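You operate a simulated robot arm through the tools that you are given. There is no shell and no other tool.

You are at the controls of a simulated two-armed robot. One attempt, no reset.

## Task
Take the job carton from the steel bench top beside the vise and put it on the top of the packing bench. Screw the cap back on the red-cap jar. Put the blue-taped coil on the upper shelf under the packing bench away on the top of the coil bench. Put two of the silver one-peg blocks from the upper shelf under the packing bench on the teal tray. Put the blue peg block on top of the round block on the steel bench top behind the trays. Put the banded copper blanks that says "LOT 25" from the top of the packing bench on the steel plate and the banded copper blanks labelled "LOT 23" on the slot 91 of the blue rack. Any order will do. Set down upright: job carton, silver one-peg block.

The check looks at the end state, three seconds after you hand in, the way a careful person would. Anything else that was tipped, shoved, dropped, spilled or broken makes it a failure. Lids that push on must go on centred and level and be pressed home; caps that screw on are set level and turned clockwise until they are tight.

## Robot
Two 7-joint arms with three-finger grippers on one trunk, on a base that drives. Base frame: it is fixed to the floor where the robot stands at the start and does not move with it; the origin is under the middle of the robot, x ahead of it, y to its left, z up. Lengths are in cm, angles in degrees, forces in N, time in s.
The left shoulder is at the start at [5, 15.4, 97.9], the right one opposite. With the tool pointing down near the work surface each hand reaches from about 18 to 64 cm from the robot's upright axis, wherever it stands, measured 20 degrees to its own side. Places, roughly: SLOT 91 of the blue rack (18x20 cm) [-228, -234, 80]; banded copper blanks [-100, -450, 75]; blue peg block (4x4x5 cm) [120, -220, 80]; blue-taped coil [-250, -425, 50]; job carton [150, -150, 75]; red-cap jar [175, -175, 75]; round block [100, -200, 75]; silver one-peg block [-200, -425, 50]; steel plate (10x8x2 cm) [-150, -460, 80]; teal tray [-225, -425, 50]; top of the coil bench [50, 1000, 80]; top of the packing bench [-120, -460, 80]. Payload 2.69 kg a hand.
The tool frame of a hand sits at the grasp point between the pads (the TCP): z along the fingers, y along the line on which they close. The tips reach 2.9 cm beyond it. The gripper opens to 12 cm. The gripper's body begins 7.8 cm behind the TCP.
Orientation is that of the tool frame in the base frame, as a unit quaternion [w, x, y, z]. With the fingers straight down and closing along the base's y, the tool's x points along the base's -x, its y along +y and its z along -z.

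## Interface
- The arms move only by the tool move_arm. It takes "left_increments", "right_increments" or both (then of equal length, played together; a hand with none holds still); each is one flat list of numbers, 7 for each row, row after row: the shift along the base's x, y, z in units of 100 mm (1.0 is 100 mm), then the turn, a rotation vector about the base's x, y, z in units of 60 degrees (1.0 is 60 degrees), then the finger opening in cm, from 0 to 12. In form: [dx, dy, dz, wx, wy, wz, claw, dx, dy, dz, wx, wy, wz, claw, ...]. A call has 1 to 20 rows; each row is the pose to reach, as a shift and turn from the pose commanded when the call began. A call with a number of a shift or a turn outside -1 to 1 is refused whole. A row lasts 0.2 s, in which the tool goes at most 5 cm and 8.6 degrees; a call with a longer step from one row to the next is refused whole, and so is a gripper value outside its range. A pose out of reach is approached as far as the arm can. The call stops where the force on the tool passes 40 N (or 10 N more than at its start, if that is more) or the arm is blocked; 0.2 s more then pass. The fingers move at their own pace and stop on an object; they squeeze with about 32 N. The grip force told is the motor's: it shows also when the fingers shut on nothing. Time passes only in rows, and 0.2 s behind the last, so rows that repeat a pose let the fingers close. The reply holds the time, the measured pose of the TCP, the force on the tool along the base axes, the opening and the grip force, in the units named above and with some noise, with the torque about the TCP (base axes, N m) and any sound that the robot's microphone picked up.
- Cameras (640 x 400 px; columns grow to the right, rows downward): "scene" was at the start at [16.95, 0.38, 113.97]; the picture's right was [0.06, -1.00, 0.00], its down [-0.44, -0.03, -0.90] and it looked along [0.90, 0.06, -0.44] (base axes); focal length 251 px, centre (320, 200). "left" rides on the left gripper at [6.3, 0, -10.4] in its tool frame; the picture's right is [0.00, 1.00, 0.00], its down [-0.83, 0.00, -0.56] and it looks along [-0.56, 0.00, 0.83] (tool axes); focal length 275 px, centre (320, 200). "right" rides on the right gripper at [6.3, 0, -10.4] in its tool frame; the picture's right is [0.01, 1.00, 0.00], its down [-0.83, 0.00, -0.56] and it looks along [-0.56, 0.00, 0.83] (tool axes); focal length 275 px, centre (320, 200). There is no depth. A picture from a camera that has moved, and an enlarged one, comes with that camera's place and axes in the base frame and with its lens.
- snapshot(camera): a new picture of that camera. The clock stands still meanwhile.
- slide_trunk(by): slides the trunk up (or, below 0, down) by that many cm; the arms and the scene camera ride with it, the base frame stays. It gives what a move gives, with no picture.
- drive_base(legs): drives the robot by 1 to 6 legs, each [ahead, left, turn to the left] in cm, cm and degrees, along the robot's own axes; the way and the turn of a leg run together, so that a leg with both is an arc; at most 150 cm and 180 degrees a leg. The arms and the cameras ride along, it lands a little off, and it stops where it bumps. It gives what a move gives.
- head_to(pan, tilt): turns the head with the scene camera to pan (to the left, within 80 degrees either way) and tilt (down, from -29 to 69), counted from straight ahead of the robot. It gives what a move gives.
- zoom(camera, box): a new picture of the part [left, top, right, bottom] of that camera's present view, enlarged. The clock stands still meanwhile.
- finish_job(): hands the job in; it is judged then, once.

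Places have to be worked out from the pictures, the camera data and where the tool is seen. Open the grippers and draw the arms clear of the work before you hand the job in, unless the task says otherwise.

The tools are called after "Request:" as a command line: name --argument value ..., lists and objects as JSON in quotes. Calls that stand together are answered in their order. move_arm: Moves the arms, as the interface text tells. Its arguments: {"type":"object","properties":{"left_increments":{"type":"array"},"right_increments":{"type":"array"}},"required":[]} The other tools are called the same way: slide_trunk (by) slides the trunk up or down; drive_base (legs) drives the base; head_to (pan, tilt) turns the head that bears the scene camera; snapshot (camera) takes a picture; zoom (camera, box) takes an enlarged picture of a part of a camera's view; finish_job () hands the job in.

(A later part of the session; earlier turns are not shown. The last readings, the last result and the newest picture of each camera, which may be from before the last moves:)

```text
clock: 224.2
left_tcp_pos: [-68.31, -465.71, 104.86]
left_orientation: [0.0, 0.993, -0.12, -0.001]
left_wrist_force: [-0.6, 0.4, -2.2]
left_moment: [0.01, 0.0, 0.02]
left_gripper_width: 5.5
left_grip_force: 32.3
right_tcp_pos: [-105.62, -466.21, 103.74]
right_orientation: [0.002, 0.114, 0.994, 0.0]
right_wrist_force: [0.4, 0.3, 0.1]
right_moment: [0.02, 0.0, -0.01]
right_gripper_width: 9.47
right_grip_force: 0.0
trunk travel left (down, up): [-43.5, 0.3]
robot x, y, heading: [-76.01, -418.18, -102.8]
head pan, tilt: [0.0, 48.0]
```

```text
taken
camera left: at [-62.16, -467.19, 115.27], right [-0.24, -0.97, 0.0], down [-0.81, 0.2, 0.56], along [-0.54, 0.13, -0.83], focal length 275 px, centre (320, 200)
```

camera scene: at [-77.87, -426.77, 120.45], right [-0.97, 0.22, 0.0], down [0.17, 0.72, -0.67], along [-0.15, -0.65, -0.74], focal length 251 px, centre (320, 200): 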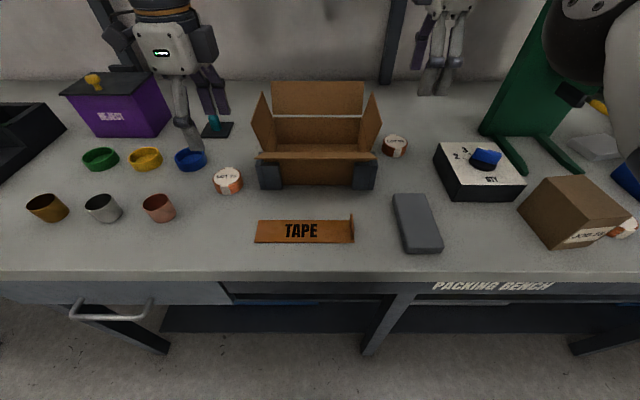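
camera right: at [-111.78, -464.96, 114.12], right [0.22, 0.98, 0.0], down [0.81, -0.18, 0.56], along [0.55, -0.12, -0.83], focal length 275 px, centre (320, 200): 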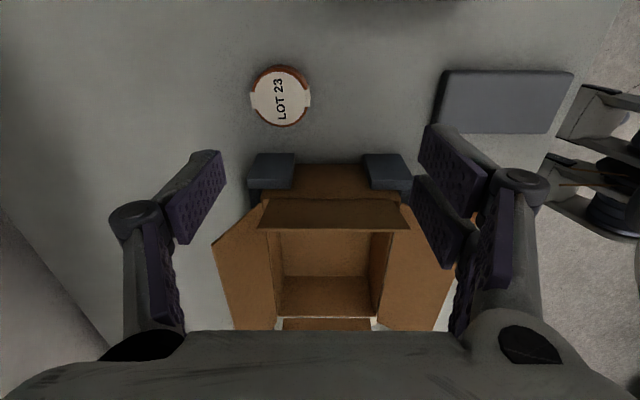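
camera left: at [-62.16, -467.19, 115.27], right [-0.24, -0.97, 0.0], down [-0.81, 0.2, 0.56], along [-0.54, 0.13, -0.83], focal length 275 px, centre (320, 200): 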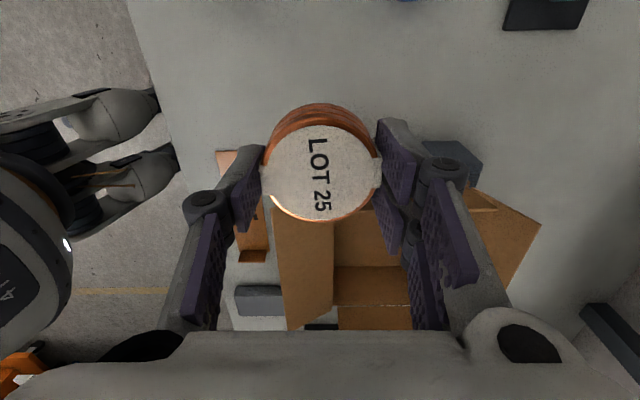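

LOT 25 is held (5.5 cm). For LOT 23 I drive 4 cm ahead so the right hand reaches it.

Request:
drive_base --legs '[[4, 0, 0]]'

Request:
snapshot --camera "right"

```text
clock: 225.1
left_tcp_pos: [-69.08, -469.68, 104.82]
left_orientation: [0.001, 0.993, -0.121, -0.001]
left_wrist_force: [0.1, -0.6, -1.4]
left_moment: [0.04, -0.03, 0.01]
left_gripper_width: 5.48
left_grip_force: 31.9
right_tcp_pos: [-106.51, -470.23, 103.79]
right_orientation: [0.001, 0.114, 0.994, 0.0]
right_wrist_force: [0.0, 0.3, 0.2]
right_moment: [0.0, -0.02, -0.01]
right_gripper_width: 9.52
right_grip_force: 0.0
trunk travel left (down, up): [-43.5, 0.3]
robot x, y, heading: [-76.86, -421.8, -102.9]
head pan, tilt: [0.0, 48.0]
```

```text
taken
camera right: at [-112.65, -468.81, 114.18], right [0.22, 0.98, 0.0], down [0.81, -0.18, 0.56], along [0.54, -0.12, -0.83], focal length 275 px, centre (320, 200)
```

right: 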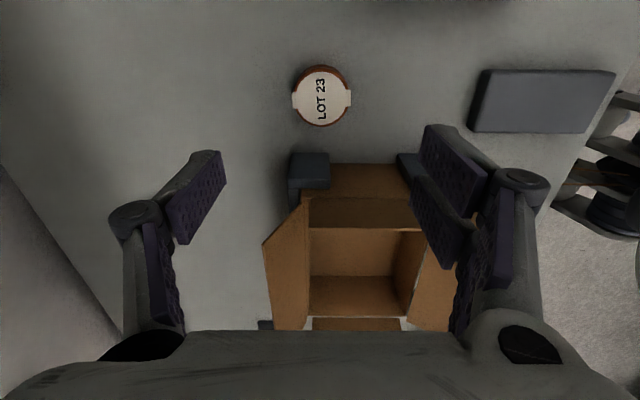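

LOT 23 lies nearly under the right hand. I descend in two stages.

Request:
move_arm --right_increments '[0.03, 0, -0.3, 0, 0, 0, 9, 0.035, 0, -0.7, 0, 0, 0, 8.5, 0.035, 0, -1.0, 0, 0, 0, 8.5]'

Request:
snapshot --camera "right"

Request:
zoom --camera "scene" --box '[330, 60, 550, 200]'

```text
clock: 225.9
left_tcp_pos: [-69.04, -469.5, 104.81]
left_orientation: [0.001, 0.993, -0.119, -0.001]
left_wrist_force: [-0.3, -0.1, -1.5]
left_moment: [0.0, 0.0, 0.0]
left_gripper_width: 5.44
left_grip_force: 31.9
right_tcp_pos: [-106.23, -470.14, 93.61]
right_orientation: [0.002, 0.114, 0.993, -0.001]
right_wrist_force: [-0.3, 0.2, -0.1]
right_moment: [0.0, -0.01, 0.0]
right_gripper_width: 8.47
right_grip_force: 0.1
trunk travel left (down, up): [-43.5, 0.3]
robot x, y, heading: [-76.58, -422.29, -103.0]
head pan, tilt: [0.0, 48.0]
```

```text
taken
camera right: at [-112.39, -468.8, 104.17], right [0.22, 0.98, 0.0], down [0.81, -0.18, 0.56], along [0.55, -0.12, -0.83], focal length 275 px, centre (320, 200)
```

right: 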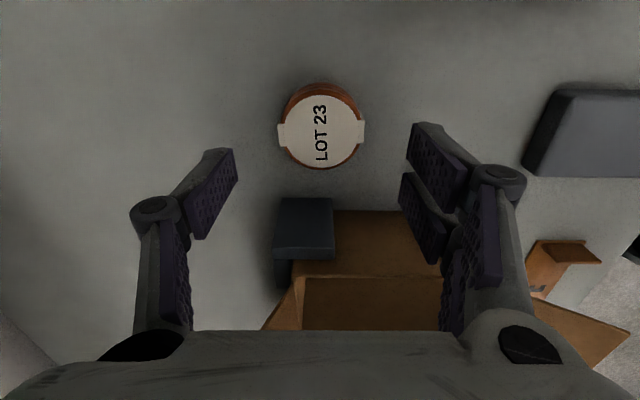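

```text
2.86 times, centred on (440, 130) of scene
camera zoom: at [-78.76, -430.57, 120.45], right [-0.97, 0.23, 0.0], down [0.17, 0.72, -0.67], along [-0.15, -0.65, -0.74], focal length 717 px, centre (-23, 400)
```

zoom: 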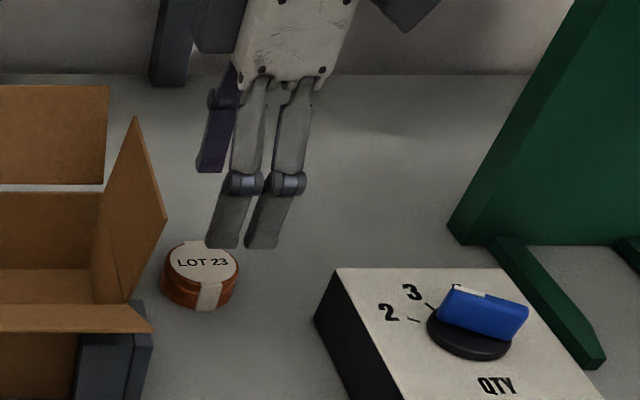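

Centred. I descend and close on LOT 23, then lift.

Request:
move_arm --right_increments '[0, 0, -0.3, 0, 0, 0, 8, 0, 0, -0.63, 0, 0, 0, 8, 0, 0, -0.63, 0, 0, 0, 6, 0, 0, -0.63, 0, 0, 0, 4, 0, 0, -0.63, 0, 0, 0, 4, 0, 0, -0.63, 0, 0, 0, 4]'

Request:
move_arm --right_increments '[0, 0, 0.3, 0, 0, 0, 4, 0, 0, 0.7, 0, 0, 0, 4, 0, 0, 1, 0, 0, 0, 4]'

Request:
move_arm --right_increments '[0, 0, 0.3, 0, 0, 0, 4, 0, 0, 0.7, 0, 0, 0, 4, 0, 0.1, 0.8, 0, 0, 0, 4]'

Request:
snapshot --camera "right"

Request:
snapshot --camera "scene"

```text
clock: 227.3
left_tcp_pos: [-69.1, -469.5, 104.9]
left_orientation: [0.001, 0.993, -0.119, -0.001]
left_wrist_force: [-0.2, -0.2, -0.9]
left_moment: [0.03, 0.01, -0.02]
left_gripper_width: 5.46
left_grip_force: 31.8
right_tcp_pos: [-106.12, -470.23, 87.41]
right_orientation: [0.002, 0.114, 0.993, 0.0]
right_wrist_force: [-0.1, 0.4, 0.3]
right_moment: [-0.02, 0.02, -0.04]
right_gripper_width: 5.46
right_grip_force: 32.7
trunk travel left (down, up): [-43.5, 0.3]
robot x, y, heading: [-76.99, -422.35, -102.9]
head pan, tilt: [0.0, 48.0]
```

```text
clock: 228.1
left_tcp_pos: [-69.06, -469.62, 104.84]
left_orientation: [0.001, 0.993, -0.119, -0.001]
left_wrist_force: [0.5, -0.4, -2.9]
left_moment: [0.0, 0.03, 0.01]
left_gripper_width: 5.47
left_grip_force: 31.9
right_tcp_pos: [-106.13, -470.16, 97.57]
right_orientation: [0.002, 0.113, 0.994, 0.0]
right_wrist_force: [0.1, 1.5, -1.2]
right_moment: [0.0, 0.03, -0.02]
right_gripper_width: 5.46
right_grip_force: 32.0
trunk travel left (down, up): [-43.5, 0.3]
robot x, y, heading: [-76.91, -422.18, -102.9]
head pan, tilt: [0.0, 48.0]
```

```text
clock: 228.9
left_tcp_pos: [-69.12, -469.56, 104.91]
left_orientation: [0.001, 0.993, -0.121, -0.001]
left_wrist_force: [-0.3, 0.2, -1.1]
left_moment: [-0.04, 0.0, 0.0]
left_gripper_width: 5.47
left_grip_force: 32.1
right_tcp_pos: [-106.02, -469.01, 105.45]
right_orientation: [0.003, 0.114, 0.993, -0.001]
right_wrist_force: [0.4, 0.1, -1.3]
right_moment: [-0.02, -0.01, 0.02]
right_gripper_width: 5.47
right_grip_force: 31.8
trunk travel left (down, up): [-43.5, 0.3]
robot x, y, heading: [-76.72, -422.43, -103.1]
head pan, tilt: [0.0, 48.0]
```

```text
taken
camera right: at [-112.28, -467.66, 115.91], right [0.22, 0.98, 0.0], down [0.81, -0.18, 0.56], along [0.54, -0.12, -0.83], focal length 275 px, centre (320, 200)
```

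right: 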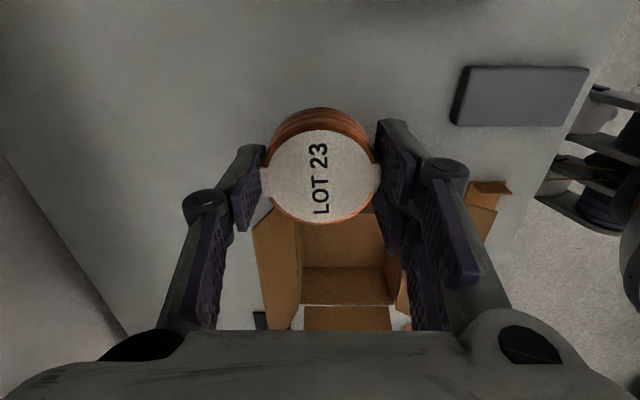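

```text
taken
camera scene: at [-78.75, -430.47, 120.47], right [-0.97, 0.23, 0.0], down [0.17, 0.72, -0.67], along [-0.15, -0.65, -0.74], focal length 251 px, centre (320, 200)
```

scene: 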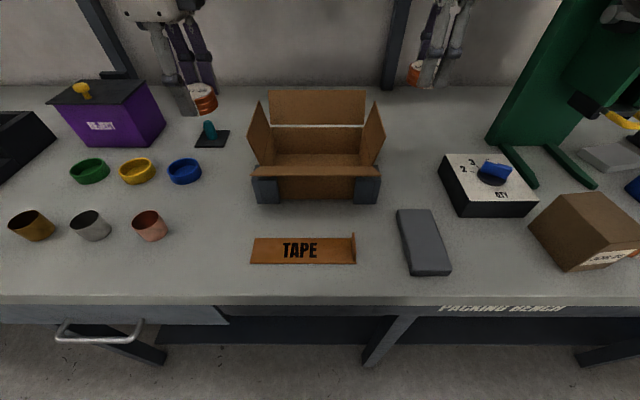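

Both blanks are held. I back off, then shift right along the bench toward the steel plate (about (-153.5,-459.7)), rotating the left hand back to its home yaw meanwhile.

Request:
drive_base --legs '[[-33, 0, 0], [0, -79, 0]]'

Request:
move_arm --left_increments '[0, 0, 0, 0, 0, 0.14, 4, 0, 0, 0, 0, 0, 0.28, 4, 0, 0, 0, 0, 0, 0.42, 4, 0, 0, 0, 0, 0, 0.56, 4, 0, 0, 0, 0, 0, 0.7, 4, 0, 0, 0, 0, 0, 0.84, 4, 0, 0, 0, 0, 0, 0.98, 4]' --right_increments '[0, 0.15, 0.1, 0, 0, 0, 4, 0.05, 0.3, 0.1, 0, 0, 0, 4, 0.1, 0.45, 0.1, 0, 0, 0, 4, 0.1, 0.6, 0.1, 0, 0, 0, 4, 0.1, 0.8, 0.1, 0, 0, 0, 4, 0.15, 1, 0.1, 0, 0, 0, 4, 0.15, 1, 0.1, 0, 0, 0, 4]'

Request:
move_arm --left_increments '[0, 0, 0, 0, 0, 0.14, 4, 0, 0, 0, 0, 0, 0.28, 4, 0, 0, 0, 0, 0, 0.42, 4, 0, 0, 0, 0, 0, 0.53, 4]'

Request:
snapshot --camera "scene"

```text
clock: 237.2
left_tcp_pos: [-138.76, -419.51, 104.87]
left_orientation: [0.001, 0.993, -0.116, -0.001]
left_wrist_force: [0.4, -0.2, -1.5]
left_moment: [-0.04, 0.02, 0.03]
left_gripper_width: 5.48
left_grip_force: 32.1
right_tcp_pos: [-175.87, -419.4, 105.44]
right_orientation: [0.001, 0.11, 0.994, -0.001]
right_wrist_force: [-0.5, 0.0, -2.0]
right_moment: [0.04, 0.01, 0.0]
right_gripper_width: 5.46
right_grip_force: 31.9
trunk travel left (down, up): [-43.5, 0.3]
robot x, y, heading: [-146.94, -372.26, -102.4]
head pan, tilt: [0.0, 48.0]
```

```text
clock: 238.8
left_tcp_pos: [-138.84, -419.57, 104.83]
left_orientation: [0.001, 0.922, 0.388, 0.0]
left_wrist_force: [0.3, 0.3, -1.7]
left_moment: [0.04, 0.04, -0.01]
left_gripper_width: 5.47
left_grip_force: 32.1
right_tcp_pos: [-174.31, -409.52, 106.42]
right_orientation: [0.002, 0.11, 0.994, 0.0]
right_wrist_force: [0.1, 0.2, -1.7]
right_moment: [0.0, 0.01, 0.01]
right_gripper_width: 5.48
right_grip_force: 32.1
trunk travel left (down, up): [-43.5, 0.3]
robot x, y, heading: [-146.9, -372.17, -102.6]
head pan, tilt: [0.0, 48.0]
```

```text
clock: 239.8
left_tcp_pos: [-138.85, -419.57, 104.82]
left_orientation: [0.002, 0.781, 0.625, 0.0]
left_wrist_force: [-0.1, -0.3, -1.1]
left_moment: [-0.01, 0.0, 0.02]
left_gripper_width: 5.48
left_grip_force: 31.7
right_tcp_pos: [-174.38, -409.43, 106.47]
right_orientation: [0.002, 0.109, 0.994, 0.0]
right_wrist_force: [0.5, -0.3, -2.2]
right_moment: [-0.01, 0.02, -0.03]
right_gripper_width: 5.45
right_grip_force: 31.5
trunk travel left (down, up): [-43.5, 0.3]
robot x, y, heading: [-147.29, -372.19, -102.6]
head pan, tilt: [0.0, 48.0]
```

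```text
taken
camera scene: at [-148.84, -380.57, 120.45], right [-0.98, 0.22, 0.0], down [0.16, 0.73, -0.67], along [-0.15, -0.65, -0.74], focal length 251 px, centre (320, 200)
```

scene: 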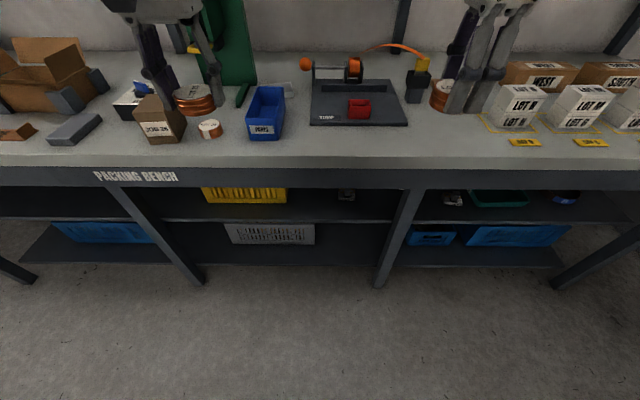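

The position is as planned. I shift the left hand 8 cm to -x and up a little to stay clear of the press, then drive 28 cm ahead.

Request:
move_arm --left_increments '[-0.4, 0.05, 0.15, 0, 0, 0, 4, -0.8, 0.1, 0.3, 0, 0, 0, 4]'

Request:
drive_base --legs '[[28, 0, 0]]'

Request:
snapshot --camera "left"

Request:
snapshot --camera "scene"

```text
clock: 240.4
left_tcp_pos: [-147.04, -418.52, 107.82]
left_orientation: [0.001, 0.781, 0.625, 0.001]
left_wrist_force: [-0.1, -0.5, -0.8]
left_moment: [-0.02, 0.01, 0.02]
left_gripper_width: 5.47
left_grip_force: 31.9
right_tcp_pos: [-174.36, -409.46, 106.37]
right_orientation: [0.002, 0.11, 0.994, 0.0]
right_wrist_force: [-1.2, -0.9, -1.8]
right_moment: [0.04, 0.0, -0.01]
right_gripper_width: 5.43
right_grip_force: 32.4
trunk travel left (down, up): [-43.5, 0.3]
robot x, y, heading: [-146.94, -372.07, -102.9]
head pan, tilt: [0.0, 48.0]
```

```text
clock: 242.3
left_tcp_pos: [-152.74, -445.81, 107.89]
left_orientation: [0.001, 0.779, 0.627, 0.0]
left_wrist_force: [-1.1, 0.0, -1.6]
left_moment: [0.01, -0.03, 0.03]
left_gripper_width: 5.48
left_grip_force: 32.0
right_tcp_pos: [-180.25, -436.88, 106.34]
right_orientation: [0.001, 0.108, 0.994, 0.0]
right_wrist_force: [0.4, 0.0, -2.2]
right_moment: [0.04, 0.0, 0.0]
right_gripper_width: 5.44
right_grip_force: 31.4
trunk travel left (down, up): [-43.5, 0.3]
robot x, y, heading: [-152.93, -399.21, -102.6]
head pan, tilt: [0.0, 48.0]
```

```text
taken
camera left: at [-151.44, -439.69, 118.25], right [0.98, -0.22, 0.0], down [-0.18, -0.81, 0.56], along [-0.12, -0.54, -0.83], focal length 275 px, centre (320, 200)
```

left: 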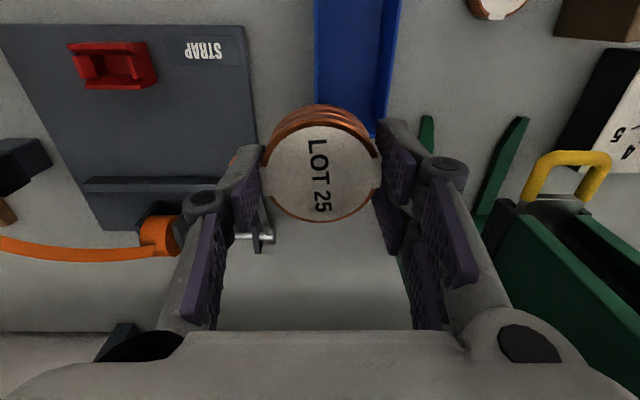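

```text
taken
camera scene: at [-154.85, -407.92, 120.46], right [-0.98, 0.21, 0.0], down [0.16, 0.73, -0.67], along [-0.14, -0.65, -0.74], focal length 251 px, centre (320, 200)
```

scene: 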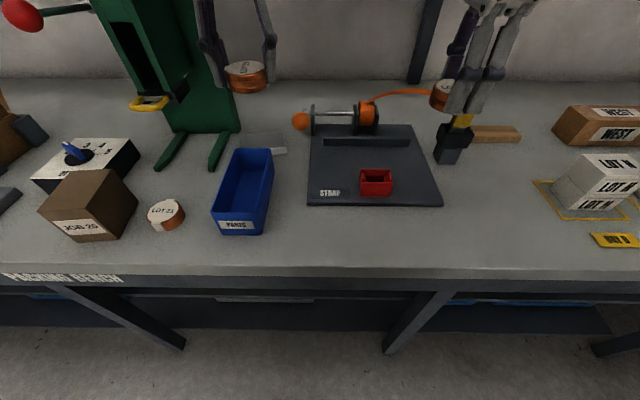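

The plate spans about x -147.8..-157.6, y -455..-463. I move the left hand forward toward (-152.9,-459).

Request:
move_arm --left_increments '[0, -0.3, 0, 0, 0, 0, 4, -0.01, -0.6, 0, 0, 0, 0, 4, -0.015, -0.95, -0.2, 0, 0, 0, 4]'

Request:
move_arm --left_increments '[0, -0.2, -0.1, 0, 0, 0, 4, 0, -0.38, -0.2, 0, 0, 0, 4, 0, -0.38, -0.5, 0, 0, 0, 4]'

Request:
snapshot --camera "left"

Request:
zoom --camera "scene" --box '[170, 30, 350, 180]'

```text
clock: 243.2
left_tcp_pos: [-151.77, -453.21, 105.11]
left_orientation: [0.0, 0.78, 0.626, 0.001]
left_wrist_force: [-0.4, 0.0, -1.8]
left_moment: [0.03, 0.01, -0.01]
left_gripper_width: 5.45
left_grip_force: 31.7
left hand out of reach, approached as far as the arm can: row 3
right_tcp_pos: [-180.18, -436.89, 106.43]
right_orientation: [0.002, 0.108, 0.994, -0.001]
right_wrist_force: [-0.1, -1.2, -2.2]
right_moment: [-0.01, 0.01, -0.02]
right_gripper_width: 5.45
right_grip_force: 32.0
trunk travel left (down, up): [-43.5, 0.3]
robot x, y, heading: [-152.9, -399.02, -102.5]
head pan, tilt: [0.0, 48.0]
```

```text
clock: 243.9
left_tcp_pos: [-151.85, -455.1, 99.78]
left_orientation: [0.0, 0.78, 0.626, 0.0]
left_wrist_force: [-0.3, -0.5, -1.6]
left_moment: [0.0, -0.03, -0.02]
left_gripper_width: 5.46
left_grip_force: 32.0
left hand out of reach, approached as far as the arm can: row 1, 2, 3
right_tcp_pos: [-180.31, -436.9, 106.36]
right_orientation: [0.002, 0.108, 0.994, 0.001]
right_wrist_force: [0.1, 0.0, -1.5]
right_moment: [0.03, 0.04, 0.02]
right_gripper_width: 5.47
right_grip_force: 32.5
trunk travel left (down, up): [-43.5, 0.3]
robot x, y, heading: [-153.35, -399.49, -102.2]
head pan, tilt: [0.0, 48.0]
```

```text
taken
camera left: at [-150.54, -448.97, 110.22], right [0.98, -0.22, 0.0], down [-0.18, -0.81, 0.56], along [-0.12, -0.54, -0.83], focal length 275 px, centre (320, 200)
```

left: 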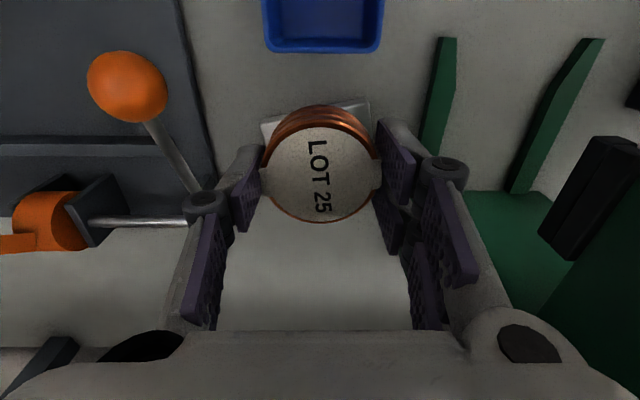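

```text
2.67 times, centred on (260, 105) of scene
camera zoom: at [-154.87, -407.96, 120.44], right [-0.98, 0.21, 0.0], down [0.16, 0.73, -0.67], along [-0.14, -0.65, -0.74], focal length 670 px, centre (480, 453)
```

zoom: 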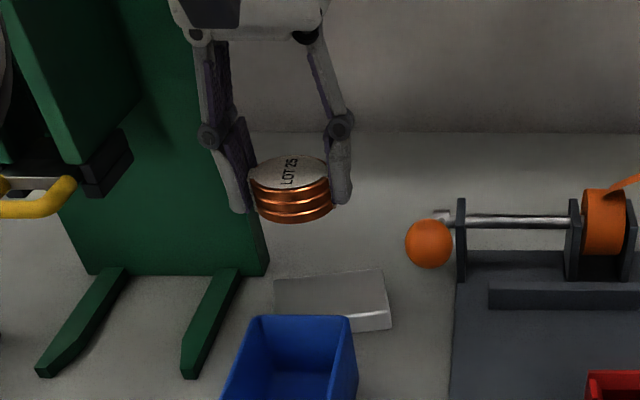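

The plate centre is about (-152.5,-459.1); I need ~4 cm more reach, so I drive 4 cm ahead.

Request:
drive_base --legs '[[4, 0, 0]]'

Request:
snapshot --camera "left"

Request:
zoom --camera "scene" --box '[170, 30, 350, 180]'

```text
clock: 244.8
left_tcp_pos: [-152.77, -459.02, 99.89]
left_orientation: [0.001, 0.78, 0.626, -0.001]
left_wrist_force: [-0.3, -0.5, -2.5]
left_moment: [0.01, -0.01, -0.01]
left_gripper_width: 5.45
left_grip_force: 32.1
right_tcp_pos: [-181.04, -440.78, 106.46]
right_orientation: [0.002, 0.108, 0.994, 0.001]
right_wrist_force: [-0.3, 0.2, -1.4]
right_moment: [0.05, -0.03, 0.0]
right_gripper_width: 5.41
right_grip_force: 32.0
trunk travel left (down, up): [-43.5, 0.3]
robot x, y, heading: [-153.74, -403.55, -102.5]
head pan, tilt: [0.0, 48.0]
```

```text
taken
camera left: at [-151.41, -452.82, 110.3], right [0.98, -0.22, 0.0], down [-0.18, -0.81, 0.56], along [-0.12, -0.54, -0.83], focal length 275 px, centre (320, 200)
```

left: 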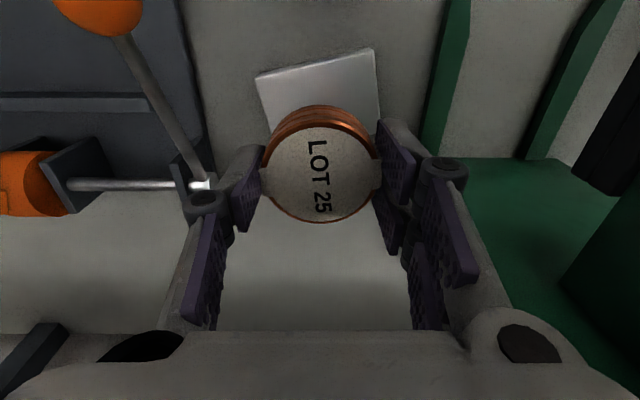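

```text
2.67 times, centred on (260, 105) of scene
camera zoom: at [-155.71, -411.82, 120.46], right [-0.98, 0.21, 0.0], down [0.16, 0.73, -0.67], along [-0.14, -0.65, -0.74], focal length 670 px, centre (480, 453)
```

zoom: 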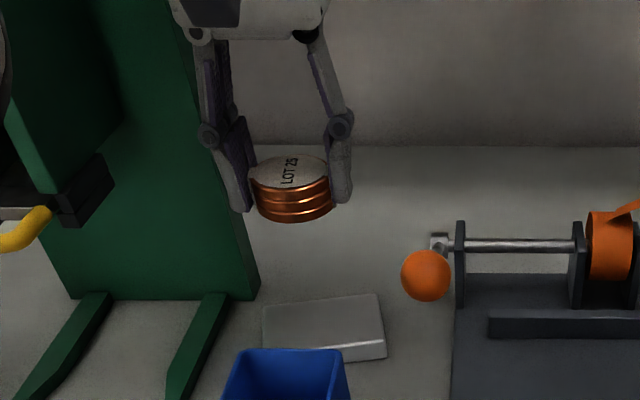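

I descend toward the plate at (-152.6,-459.4).

Request:
move_arm --left_increments '[0.015, -0.04, -0.3, 0, 0, 0, 4, 0.015, -0.04, -0.6, 0, 0, 0, 4, 0.015, -0.04, -0.9, 0, 0, 0, 4]'

Request:
snapshot --camera "left"

Request:
zoom --camera "scene" --box '[200, 60, 350, 180]'

```text
clock: 245.6
left_tcp_pos: [-152.57, -459.15, 90.86]
left_orientation: [0.002, 0.78, 0.626, -0.001]
left_wrist_force: [-0.3, -0.1, -2.1]
left_moment: [0.04, -0.01, -0.03]
left_gripper_width: 5.46
left_grip_force: 32.5
right_tcp_pos: [-181.04, -440.69, 106.34]
right_orientation: [0.002, 0.108, 0.994, 0.0]
right_wrist_force: [0.1, -0.3, -1.3]
right_moment: [0.05, 0.02, 0.02]
right_gripper_width: 5.47
right_grip_force: 32.1
trunk travel left (down, up): [-43.5, 0.3]
robot x, y, heading: [-153.9, -403.03, -102.0]
head pan, tilt: [0.0, 48.0]
```

```text
taken
camera left: at [-151.25, -453.04, 101.37], right [0.98, -0.22, 0.0], down [-0.18, -0.81, 0.56], along [-0.12, -0.54, -0.83], focal length 275 px, centre (320, 200)
```

left: 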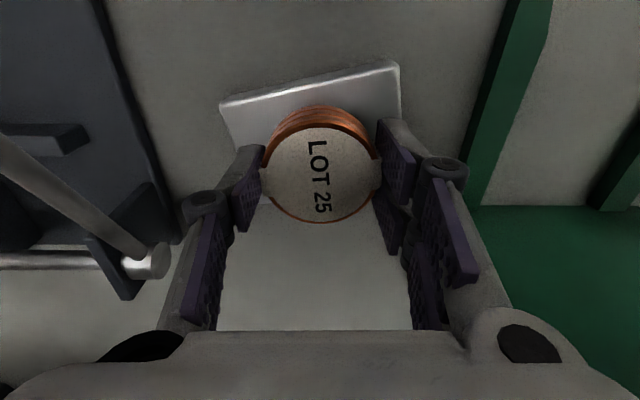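

```text
3.33 times, centred on (275, 120) of scene
camera zoom: at [-155.69, -411.78, 120.45], right [-0.98, 0.21, 0.0], down [0.16, 0.73, -0.67], along [-0.14, -0.65, -0.74], focal length 837 px, centre (470, 467)
```

zoom: 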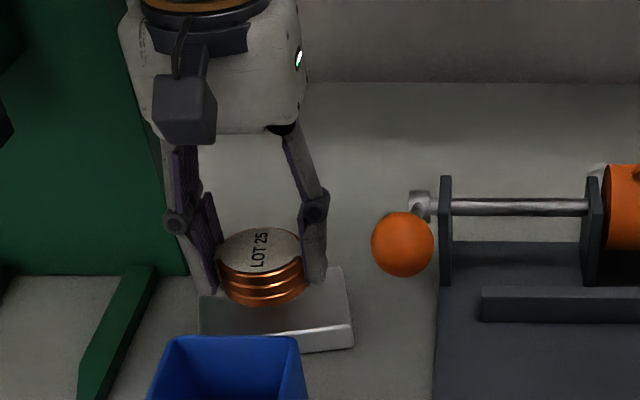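

The blank is centred over the plate; I lower gently to contact.

Request:
move_arm --left_increments '[0, -0.01, -0.08, 0, 0, 0, 4, 0, -0.01, -0.13, 0, 0, 0, 4, 0, -0.01, -0.16, 0, 0, 0, 4]'

```text
clock: 246.4
left_tcp_pos: [-152.49, -459.26, 89.31]
left_orientation: [0.001, 0.78, 0.626, 0.0]
left_wrist_force: [0.2, 0.7, -2.5]
left_moment: [0.03, 0.0, 0.04]
left_gripper_width: 5.44
left_grip_force: 31.7
right_tcp_pos: [-180.99, -440.7, 106.52]
right_orientation: [0.002, 0.108, 0.994, 0.0]
right_wrist_force: [0.5, 0.2, -1.2]
right_moment: [0.01, 0.03, -0.02]
right_gripper_width: 5.46
right_grip_force: 31.7
trunk travel left (down, up): [-43.5, 0.3]
robot x, y, heading: [-154.09, -403.21, -102.4]
head pan, tilt: [0.0, 48.0]
```

No contact yet; a little lower.

Request:
move_arm --left_increments '[0, 0, -0.03, 0, 0, 0, 4, 0, 0, -0.06, 0, 0, 0, 4]'

```text
clock: 247.0
left_tcp_pos: [-152.53, -459.4, 89.33]
left_orientation: [0.004, 0.78, 0.626, -0.004]
left_wrist_force: [1.6, 0.9, 21.8]
left_moment: [0.47, -0.13, -0.07]
left_gripper_width: 5.48
left_grip_force: 32.4
right_tcp_pos: [-181.07, -440.52, 106.75]
right_orientation: [0.002, 0.108, 0.994, -0.003]
right_wrist_force: [-0.7, 0.3, -1.2]
right_moment: [0.0, -0.02, -0.03]
right_gripper_width: 5.46
right_grip_force: 31.4
trunk travel left (down, up): [-43.5, 0.3]
robot x, y, heading: [-153.78, -403.14, -102.6]
head pan, tilt: [0.0, 48.0]
```

Contact with the plate at 89.3. I ease, open and rise.

Request:
move_arm --left_increments '[0, 0, 0.05, 0, 0, 0, 4, 0, 0, 0.05, 0, 0, 0, 6, 0, 0, 0.05, 0, 0, 0, 7.5, 0, 0, 0.05, 0, 0, 0, 7.5, 0, 0, 0.35, 0, 0, 0, 7.5, 0, 0, 0.7, 0, 0, 0, 7.5, 0, 0, 1, 0, 0, 0, 7.5]'

Request:
zoom --camera "scene" --box '[200, 60, 350, 180]'

Request:
snapshot --camera "left"

```text
clock: 248.6
left_tcp_pos: [-152.45, -459.2, 98.79]
left_orientation: [0.001, 0.78, 0.626, 0.001]
left_wrist_force: [-0.2, 0.6, 0.3]
left_moment: [0.01, -0.02, 0.0]
left_gripper_width: 7.49
left_grip_force: 0.0
right_tcp_pos: [-181.06, -440.71, 106.4]
right_orientation: [0.002, 0.107, 0.994, 0.0]
right_wrist_force: [-0.5, 0.0, -1.9]
right_moment: [0.03, 0.01, 0.0]
right_gripper_width: 5.45
right_grip_force: 31.8
trunk travel left (down, up): [-43.5, 0.3]
robot x, y, heading: [-153.84, -403.3, -102.3]
head pan, tilt: [0.0, 48.0]
```

```text
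3.33 times, centred on (275, 120) of scene
camera zoom: at [-155.69, -411.77, 120.45], right [-0.98, 0.21, 0.0], down [0.16, 0.73, -0.67], along [-0.14, -0.65, -0.74], focal length 837 px, centre (470, 467)
```

zoom: 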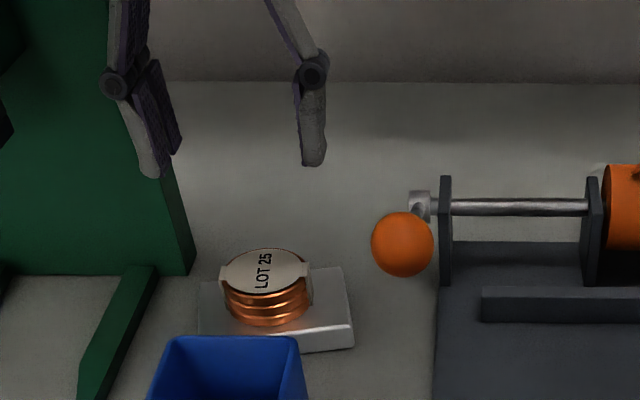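

```text
taken
camera left: at [-151.22, -453.13, 109.15], right [0.98, -0.22, 0.0], down [-0.18, -0.81, 0.56], along [-0.12, -0.54, -0.83], focal length 275 px, centre (320, 200)
```

left: 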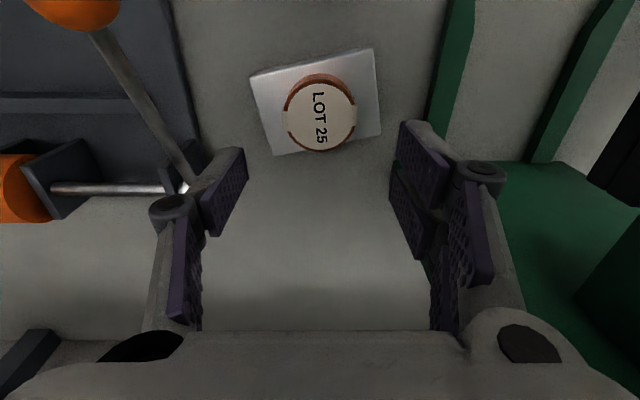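

LOT 25 sits on the steel plate. Next LOT 23 goes to the blue rack: I raise the left hand, back away, turn west and drive toward the rack.

Request:
move_arm --left_increments '[0, 0.3, 0.3, 0, 0, 0, 7.5, 0, 0.6, 0.7, 0, 0, 0, 7.5, 0, 1, 0.8, 0, 0, 0, 7.5]'

Request:
drive_base --legs '[[-65, 0, 0], [0, 0, -78], [0, 80, 0]]'

Request:
head_to --pan 0 --tilt 20

Request:
snapshot --camera "scene"

```text
clock: 249.4
left_tcp_pos: [-155.01, -454.39, 108.12]
left_orientation: [0.001, 0.78, 0.626, 0.002]
left_wrist_force: [0.1, -0.4, 0.3]
left_moment: [0.0, -0.02, -0.02]
left_gripper_width: 7.5
left_grip_force: 0.1
left hand out of reach, approached as far as the arm can: row 1, 2, 3
right_tcp_pos: [-181.12, -440.67, 106.36]
right_orientation: [0.002, 0.109, 0.994, 0.001]
right_wrist_force: [-1.1, 0.3, -1.5]
right_moment: [0.0, -0.03, 0.0]
right_gripper_width: 5.48
right_grip_force: 32.1
trunk travel left (down, up): [-43.5, 0.3]
robot x, y, heading: [-153.73, -403.34, -102.7]
head pan, tilt: [0.0, 48.0]
```

```text
clock: 261.9
left_tcp_pos: [-190.54, -424.42, 108.34]
left_orientation: [0.006, 1.0, -0.004, -0.001]
left_wrist_force: [-0.6, -0.4, 0.7]
left_moment: [-0.01, 0.0, 0.01]
left_gripper_width: 7.48
left_grip_force: 0.0
right_tcp_pos: [-182.5, -396.06, 106.27]
right_orientation: [0.004, 0.71, 0.704, -0.006]
right_wrist_force: [-0.1, -1.0, -1.3]
right_moment: [-0.03, 0.0, -0.01]
right_gripper_width: 5.46
right_grip_force: 32.0
trunk travel left (down, up): [-43.5, 0.3]
robot x, y, heading: [-140.37, -416.01, 179.8]
head pan, tilt: [0.0, 48.0]
stopped in leg 3: the robot was blocked; the commanded pose is now the measured one
```

```text
clock: 262.9
left_tcp_pos: [-190.55, -424.41, 108.28]
left_orientation: [0.008, 1.0, -0.004, 0.0]
left_wrist_force: [-0.5, 0.7, -0.1]
left_moment: [-0.01, 0.0, -0.02]
left_gripper_width: 7.5
left_grip_force: 0.1
right_tcp_pos: [-182.58, -396.02, 106.16]
right_orientation: [0.006, 0.71, 0.705, -0.006]
right_wrist_force: [0.4, 0.1, -1.4]
right_moment: [-0.03, -0.04, -0.02]
right_gripper_width: 5.44
right_grip_force: 32.5
trunk travel left (down, up): [-43.5, 0.3]
robot x, y, heading: [-140.36, -416.07, 179.7]
head pan, tilt: [0.0, 20.0]
```

```text
taken
camera scene: at [-150.1, -414.66, 124.72], right [0.01, 1.0, -0.01], down [0.34, -0.01, -0.94], along [-0.94, 0.0, -0.34], focal length 251 px, centre (320, 200)
```

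scene: 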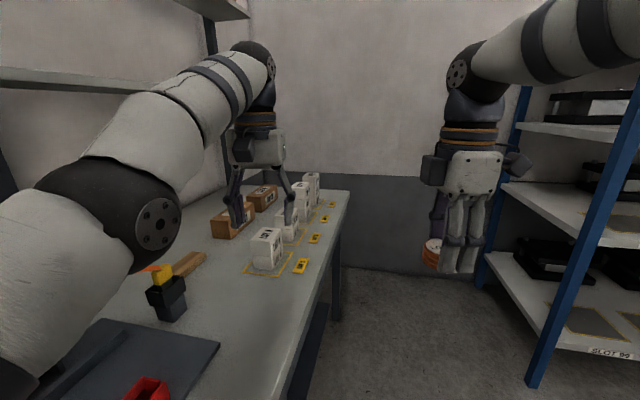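

I drove the wrong way (left is toward the bench at this heading) and bumped. Before moving, I look at the bench to see what touches.

Request:
head_to --pan 60 --tilt 50

Request:
snapshot --camera "scene"

Request:
snapshot --camera "left"

```text
clock: 264.2
left_tcp_pos: [-190.49, -424.43, 108.24]
left_orientation: [0.007, 1.0, -0.005, 0.001]
left_wrist_force: [0.3, -0.1, -0.5]
left_moment: [0.01, 0.0, 0.02]
left_gripper_width: 7.48
left_grip_force: 0.1
right_tcp_pos: [-182.53, -396.03, 106.27]
right_orientation: [0.006, 0.71, 0.704, -0.006]
right_wrist_force: [0.7, 0.2, -1.0]
right_moment: [0.03, 0.02, 0.02]
right_gripper_width: 5.46
right_grip_force: 32.5
trunk travel left (down, up): [-43.5, 0.3]
robot x, y, heading: [-140.39, -415.98, 179.7]
head pan, tilt: [60.0, 50.0]
```

```text
taken
camera scene: at [-144.66, -421.41, 120.27], right [-0.86, 0.51, -0.01], down [0.39, 0.65, -0.65], along [-0.33, -0.57, -0.76], focal length 251 px, centre (320, 200)
```

scene: 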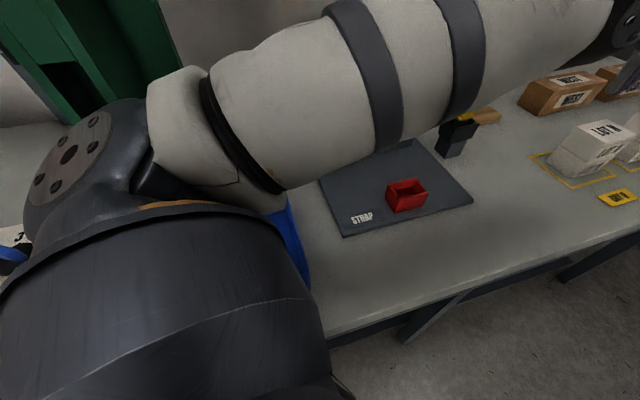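

```text
taken
camera left: at [-184.31, -424.32, 118.7], right [-0.01, -1.0, 0.02], down [-0.83, 0.02, 0.56], along [-0.56, -0.01, -0.83], focal length 275 px, centre (320, 200)
```

left: 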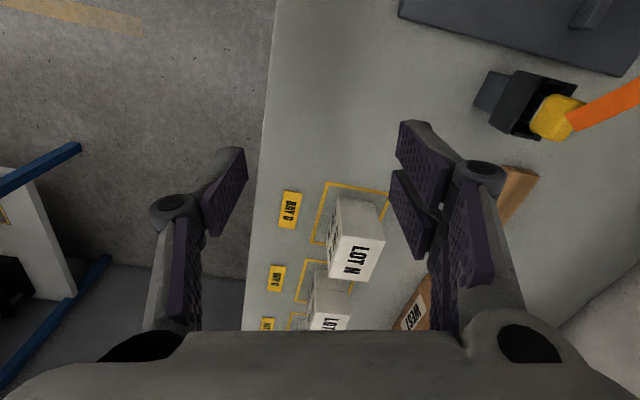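

The trunk rests at the bench edge; items look upright. I back straight away (to the robot's right) and then inspect the bench.

Request:
drive_base --legs '[[0, -60, 0]]'

Request:
head_to --pan 70 --tilt 25

Request:
snapshot --camera "scene"

```text
clock: 269.2
left_tcp_pos: [-190.21, -365.52, 108.13]
left_orientation: [0.001, 1.0, -0.007, 0.0]
left_wrist_force: [0.7, -0.2, -0.5]
left_moment: [-0.04, -0.02, 0.0]
left_gripper_width: 7.5
left_grip_force: 0.1
right_tcp_pos: [-181.98, -337.32, 106.46]
right_orientation: [0.001, 0.712, 0.702, -0.001]
right_wrist_force: [0.7, 0.4, -2.3]
right_moment: [0.02, -0.01, 0.03]
right_gripper_width: 5.47
right_grip_force: 32.6
trunk travel left (down, up): [-43.5, 0.3]
robot x, y, heading: [-139.8, -356.15, 179.3]
head pan, tilt: [60.0, 50.0]
```

```text
clock: 270.1
left_tcp_pos: [-190.3, -365.63, 108.1]
left_orientation: [0.001, 1.0, -0.007, 0.0]
left_wrist_force: [0.3, 0.7, 0.0]
left_moment: [-0.01, 0.0, -0.02]
left_gripper_width: 7.49
left_grip_force: 0.1
right_tcp_pos: [-182.05, -337.4, 106.44]
right_orientation: [0.002, 0.712, 0.702, -0.001]
right_wrist_force: [0.3, -0.1, -2.5]
right_moment: [0.03, -0.02, 0.01]
right_gripper_width: 5.48
right_grip_force: 32.4
trunk travel left (down, up): [-43.5, 0.3]
robot x, y, heading: [-139.75, -356.12, 179.4]
head pan, tilt: [70.0, 25.0]
```

```text
taken
camera scene: at [-143.61, -365.08, 123.93], right [-0.94, 0.35, 0.0], down [0.15, 0.4, -0.91], along [-0.32, -0.85, -0.42], focal length 251 px, centre (320, 200)
```

scene: 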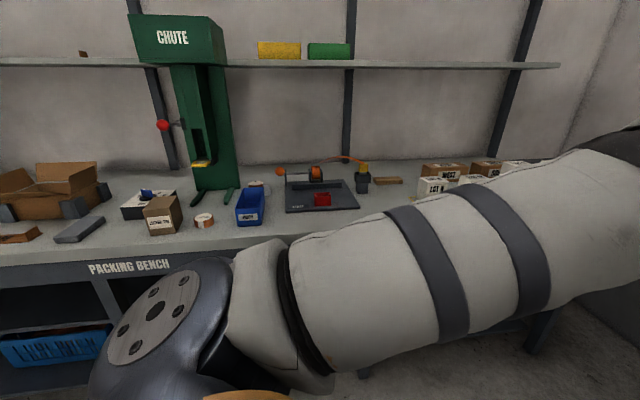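

I zoom to compare the bench items with earlier views.

Request:
zoom --camera "scene" --box '[100, 100, 400, 260]'

```text
2.13 times, centred on (250, 180) of scene
camera zoom: at [-143.61, -365.08, 123.93], right [-0.94, 0.35, 0.0], down [0.15, 0.4, -0.91], along [-0.32, -0.85, -0.42], focal length 536 px, centre (469, 243)
```

zoom: 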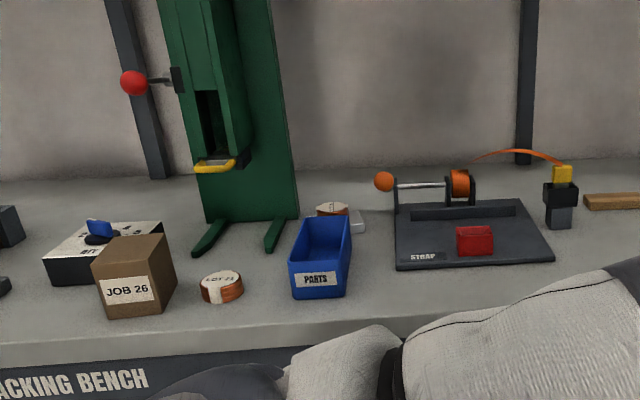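

All items are in place. I now drive right (north) to the rack front.

Request:
drive_base --legs '[[0, -105, 0]]'

Request:
head_to --pan 0 --tilt 22

Request:
snapshot --camera "scene"

```text
clock: 278.5
left_tcp_pos: [-188.93, -260.07, 108.28]
left_orientation: [0.001, 1.0, -0.007, 0.0]
left_wrist_force: [-0.1, 0.0, -0.8]
left_moment: [0.0, 0.01, 0.05]
left_gripper_width: 7.48
left_grip_force: 0.0
right_tcp_pos: [-180.64, -231.82, 106.47]
right_orientation: [0.001, 0.712, 0.702, -0.002]
right_wrist_force: [-0.7, -0.8, -1.8]
right_moment: [0.0, -0.03, 0.0]
right_gripper_width: 5.44
right_grip_force: 32.1
trunk travel left (down, up): [-43.5, 0.3]
robot x, y, heading: [-138.65, -250.41, 179.2]
head pan, tilt: [70.0, 25.0]
```

```text
clock: 279.9
left_tcp_pos: [-188.92, -260.14, 108.17]
left_orientation: [0.001, 1.0, -0.008, 0.0]
left_wrist_force: [-0.5, 0.1, -0.5]
left_moment: [0.04, 0.02, -0.01]
left_gripper_width: 7.5
left_grip_force: 0.1
right_tcp_pos: [-180.83, -231.77, 106.39]
right_orientation: [0.001, 0.712, 0.702, -0.002]
right_wrist_force: [-0.5, -0.3, -2.3]
right_moment: [0.03, -0.01, -0.02]
right_gripper_width: 5.47
right_grip_force: 31.9
trunk travel left (down, up): [-43.5, 0.3]
robot x, y, heading: [-138.52, -250.93, 179.4]
head pan, tilt: [0.0, 22.0]
```

```text
taken
camera scene: at [-148.34, -250.87, 124.42], right [0.01, 1.0, 0.0], down [0.37, 0.0, -0.93], along [-0.93, 0.01, -0.37], focal length 251 px, centre (320, 200)
```

scene: 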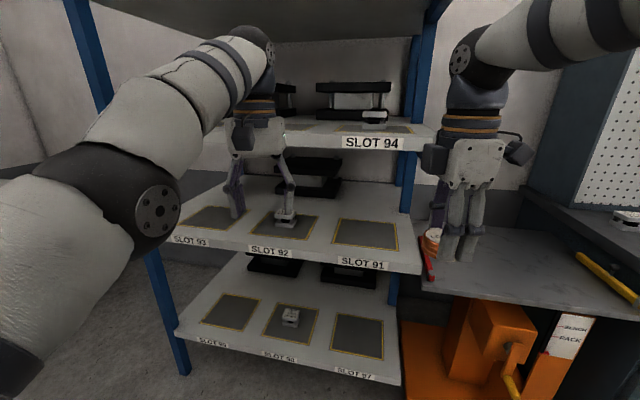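

Slot 91 is the right-hand mat on the z~80 shelf, with the next shelf only ~31 cm above it, so I will need a tilted hand. I look closer at slot and at the table to the right where I could regrasp.

Request:
zoom --camera "scene" --box '[200, 110, 460, 290]'

Request:
head_to --pan -45 --tilt 35

Request:
snapshot --camera "scene"

Request:
snapshot --camera "left"

```text
2.22 times, centred on (330, 200) of scene
camera zoom: at [-148.34, -250.87, 124.42], right [0.01, 1.0, 0.0], down [0.37, 0.0, -0.93], along [-0.93, 0.01, -0.37], focal length 558 px, centre (298, 200)
```

zoom: 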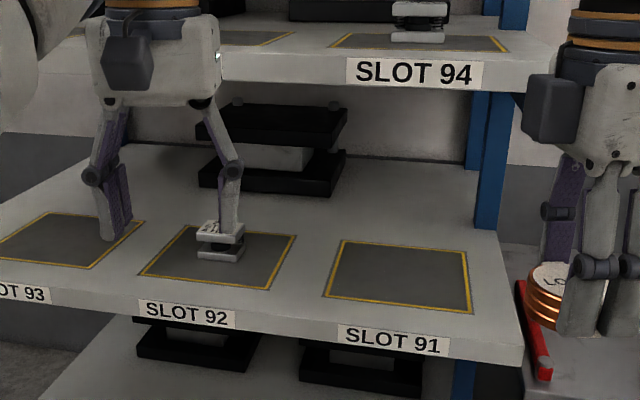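

```text
clock: 281.1
left_tcp_pos: [-188.9, -260.1, 108.19]
left_orientation: [0.001, 1.0, -0.008, 0.0]
left_wrist_force: [-0.3, 0.4, 0.0]
left_moment: [-0.02, -0.02, 0.02]
left_gripper_width: 7.5
left_grip_force: 0.0
right_tcp_pos: [-180.69, -231.64, 106.41]
right_orientation: [0.001, 0.712, 0.703, 0.0]
right_wrist_force: [0.2, -0.4, -2.0]
right_moment: [0.01, 0.03, -0.01]
right_gripper_width: 5.46
right_grip_force: 31.7
trunk travel left (down, up): [-43.5, 0.3]
robot x, y, heading: [-139.12, -250.61, 179.3]
head pan, tilt: [-45.0, 35.0]
```

```text
taken
camera scene: at [-145.21, -244.68, 122.36], right [0.72, 0.7, 0.0], down [0.4, -0.41, -0.82], along [-0.57, 0.59, -0.57], focal length 251 px, centre (320, 200)
```

scene: 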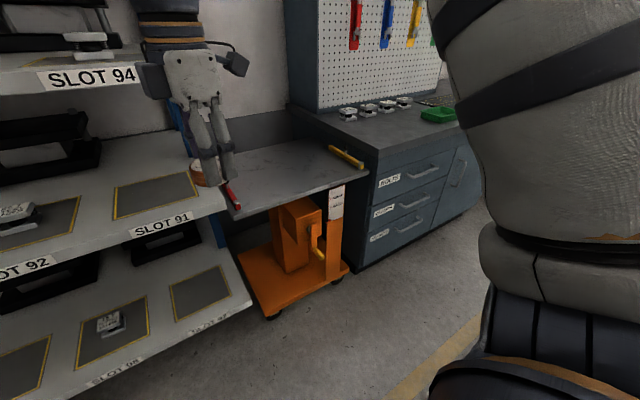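

```text
taken
camera left: at [-182.67, -260.2, 118.56], right [-0.02, -1.0, 0.0], down [-0.83, 0.02, 0.56], along [-0.56, 0.01, -0.83], focal length 275 px, centre (320, 200)
```

left: 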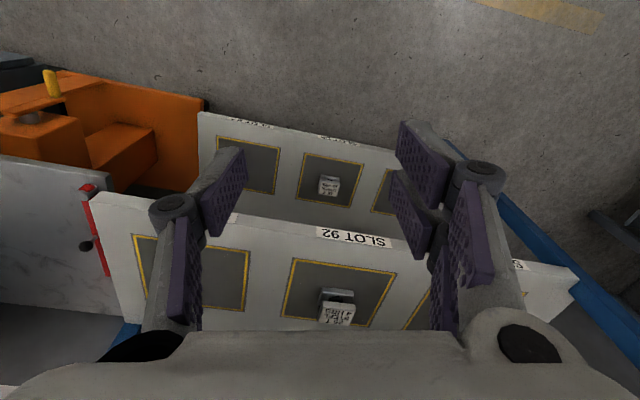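

Geometry worked out: slot 91's mat is centred at (-227.8,-233.6), z 80.3, front line from (-220.2,-246) to (-216,-225.4), the shelf above has its underside at ~112. I turn square to the rack, and retract the left hand while yawing the right hand -90 so it closes sideways.

Request:
drive_base --legs '[[0, 0, -10.8], [0, 18, 0]]'

Request:
move_arm --left_increments '[0.15, 0, 0, 0, 0, 0, 7.5, 0.3, 0, 0, 0, 0, 0, 7.5, 0.45, 0, 0, 0, 0, 0, 7.5, 0.6, 0, 0, 0, 0, 0, 7.5, 0.75, 0, 0, 0, 0, 0, 7.5, 0.9, 0, 0, 0, 0, 0, 7.5, 1.0, 0, 0, 0, 0, 0, 7.5]' --right_increments '[0, 0, 0, 0, 0, -0.14, 4, 0, 0, 0, 0, 0, -0.28, 4, 0, 0, 0, 0, 0, -0.42, 4, 0, 0, 0, 0, 0, -0.56, 4, 0, 0, 0, 0, 0, -0.7, 4, 0, 0, 0, 0, 0, -0.84, 4, 0, 0, 0, 0, 0, -0.98, 4]'

Request:
move_arm --left_increments '[0.15, 0, 0, 0, 0, 0, 7.5, 0.3, 0, 0, 0, 0, 0, 7.5, 0.45, 0, 0, 0, 0, 0, 7.5, 0.6, 0, 0, 0, 0, 0, 7.5]' --right_increments '[0, 0, 0, 0, 0, -0.14, 4, 0, 0, 0, 0, 0, -0.28, 4, 0, 0, 0, 0, 0, -0.42, 4, 0, 0, 0, 0, 0, -0.52, 4]'

```text
clock: 283.8
left_tcp_pos: [-193.41, -268.14, 108.09]
left_orientation: [0.001, 0.995, -0.102, 0.0]
left_wrist_force: [0.1, 0.4, 0.9]
left_moment: [0.02, 0.02, 0.01]
left_gripper_width: 7.52
left_grip_force: 0.1
right_tcp_pos: [-180.0, -241.8, 106.37]
right_orientation: [0.001, 0.776, 0.631, -0.001]
right_wrist_force: [1.2, 0.0, -2.3]
right_moment: [0.01, -0.04, 0.0]
right_gripper_width: 5.44
right_grip_force: 32.4
trunk travel left (down, up): [-43.5, 0.3]
robot x, y, heading: [-142.38, -268.32, 168.2]
head pan, tilt: [-45.0, 35.0]
```

```text
clock: 285.4
left_tcp_pos: [-190.31, -264.6, 110.3]
left_orientation: [0.0, 0.995, -0.102, 0.001]
left_wrist_force: [0.3, 0.3, -0.2]
left_moment: [-0.04, 0.01, 0.01]
left_gripper_width: 7.5
left_grip_force: 0.1
left hand out of reach, approached as far as the arm can: row 1, 2, 3, 4, 5, 6, 7
right_tcp_pos: [-179.99, -241.9, 106.52]
right_orientation: [0.0, 0.986, 0.167, -0.003]
right_wrist_force: [0.0, 0.4, -1.9]
right_moment: [-0.01, -0.01, -0.02]
right_gripper_width: 5.45
right_grip_force: 31.8
trunk travel left (down, up): [-43.5, 0.3]
robot x, y, heading: [-142.2, -268.72, 168.3]
head pan, tilt: [-45.0, 35.0]
```

```text
clock: 286.4
left_tcp_pos: [-187.91, -261.1, 110.91]
left_orientation: [0.002, 0.995, -0.104, -0.002]
left_wrist_force: [0.3, 0.2, -0.4]
left_moment: [-0.01, 0.09, 0.02]
left_gripper_width: 7.49
left_grip_force: 0.0
left hand out of reach, approached as far as the arm can: row 1, 2, 3, 4
right_tcp_pos: [-179.73, -241.86, 106.47]
right_orientation: [0.0, 0.995, -0.104, -0.003]
right_wrist_force: [-0.1, 0.0, -1.3]
right_moment: [-0.02, 0.03, 0.02]
right_gripper_width: 5.45
right_grip_force: 32.0
trunk travel left (down, up): [-43.5, 0.3]
robot x, y, heading: [-142.31, -268.51, 168.1]
head pan, tilt: [-45.0, 35.0]
```

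The left hand cannot fold back at this height; I lower it while retracting.

Request:
move_arm --left_increments '[0, -0.1, -0.3, 0, 0, 0, 7.5, 0, -0.2, -0.6, 0, 0, 0, 7.5, 0.1, -0.3, -0.9, 0, 0, 0, 7.5, 0.4, -0.3, -1.0, 0, 0, 0, 7.5, 0.7, -0.3, -1.0, 0, 0, 0, 7.5]'

Request:
move_arm --left_increments '[0.2, 0, -0.2, 0, 0, 0, 7.5, 0.5, 0, -0.4, 0, 0, 0, 7.5, 0.8, 0, -0.6, 0, 0, 0, 7.5, 1.0, 0, -0.8, 0, 0, 0, 7.5]'

```text
clock: 287.6
left_tcp_pos: [-180.76, -264.33, 100.79]
left_orientation: [0.001, 0.995, -0.102, -0.001]
left_wrist_force: [0.3, -0.3, -0.1]
left_moment: [-0.02, 0.01, 0.0]
left_gripper_width: 7.49
left_grip_force: 0.2
right_tcp_pos: [-179.93, -241.91, 106.43]
right_orientation: [0.0, 0.995, -0.102, -0.003]
right_wrist_force: [-0.2, -0.4, -2.3]
right_moment: [-0.01, 0.0, 0.03]
right_gripper_width: 5.45
right_grip_force: 31.9
trunk travel left (down, up): [-43.5, 0.3]
robot x, y, heading: [-142.16, -268.27, 168.5]
head pan, tilt: [-45.0, 35.0]
```

```text
clock: 288.6
left_tcp_pos: [-171.07, -264.16, 92.95]
left_orientation: [0.0, 0.995, -0.103, 0.0]
left_wrist_force: [-0.4, 0.8, -0.4]
left_moment: [0.02, -0.07, 0.0]
left_gripper_width: 7.48
left_grip_force: 0.1
right_tcp_pos: [-179.86, -241.84, 106.42]
right_orientation: [0.0, 0.995, -0.103, -0.002]
right_wrist_force: [0.8, -0.4, -0.9]
right_moment: [-0.01, 0.02, -0.03]
right_gripper_width: 5.46
right_grip_force: 32.2
trunk travel left (down, up): [-43.5, 0.3]
robot x, y, heading: [-142.47, -268.45, 168.3]
head pan, tilt: [-45.0, 35.0]
```

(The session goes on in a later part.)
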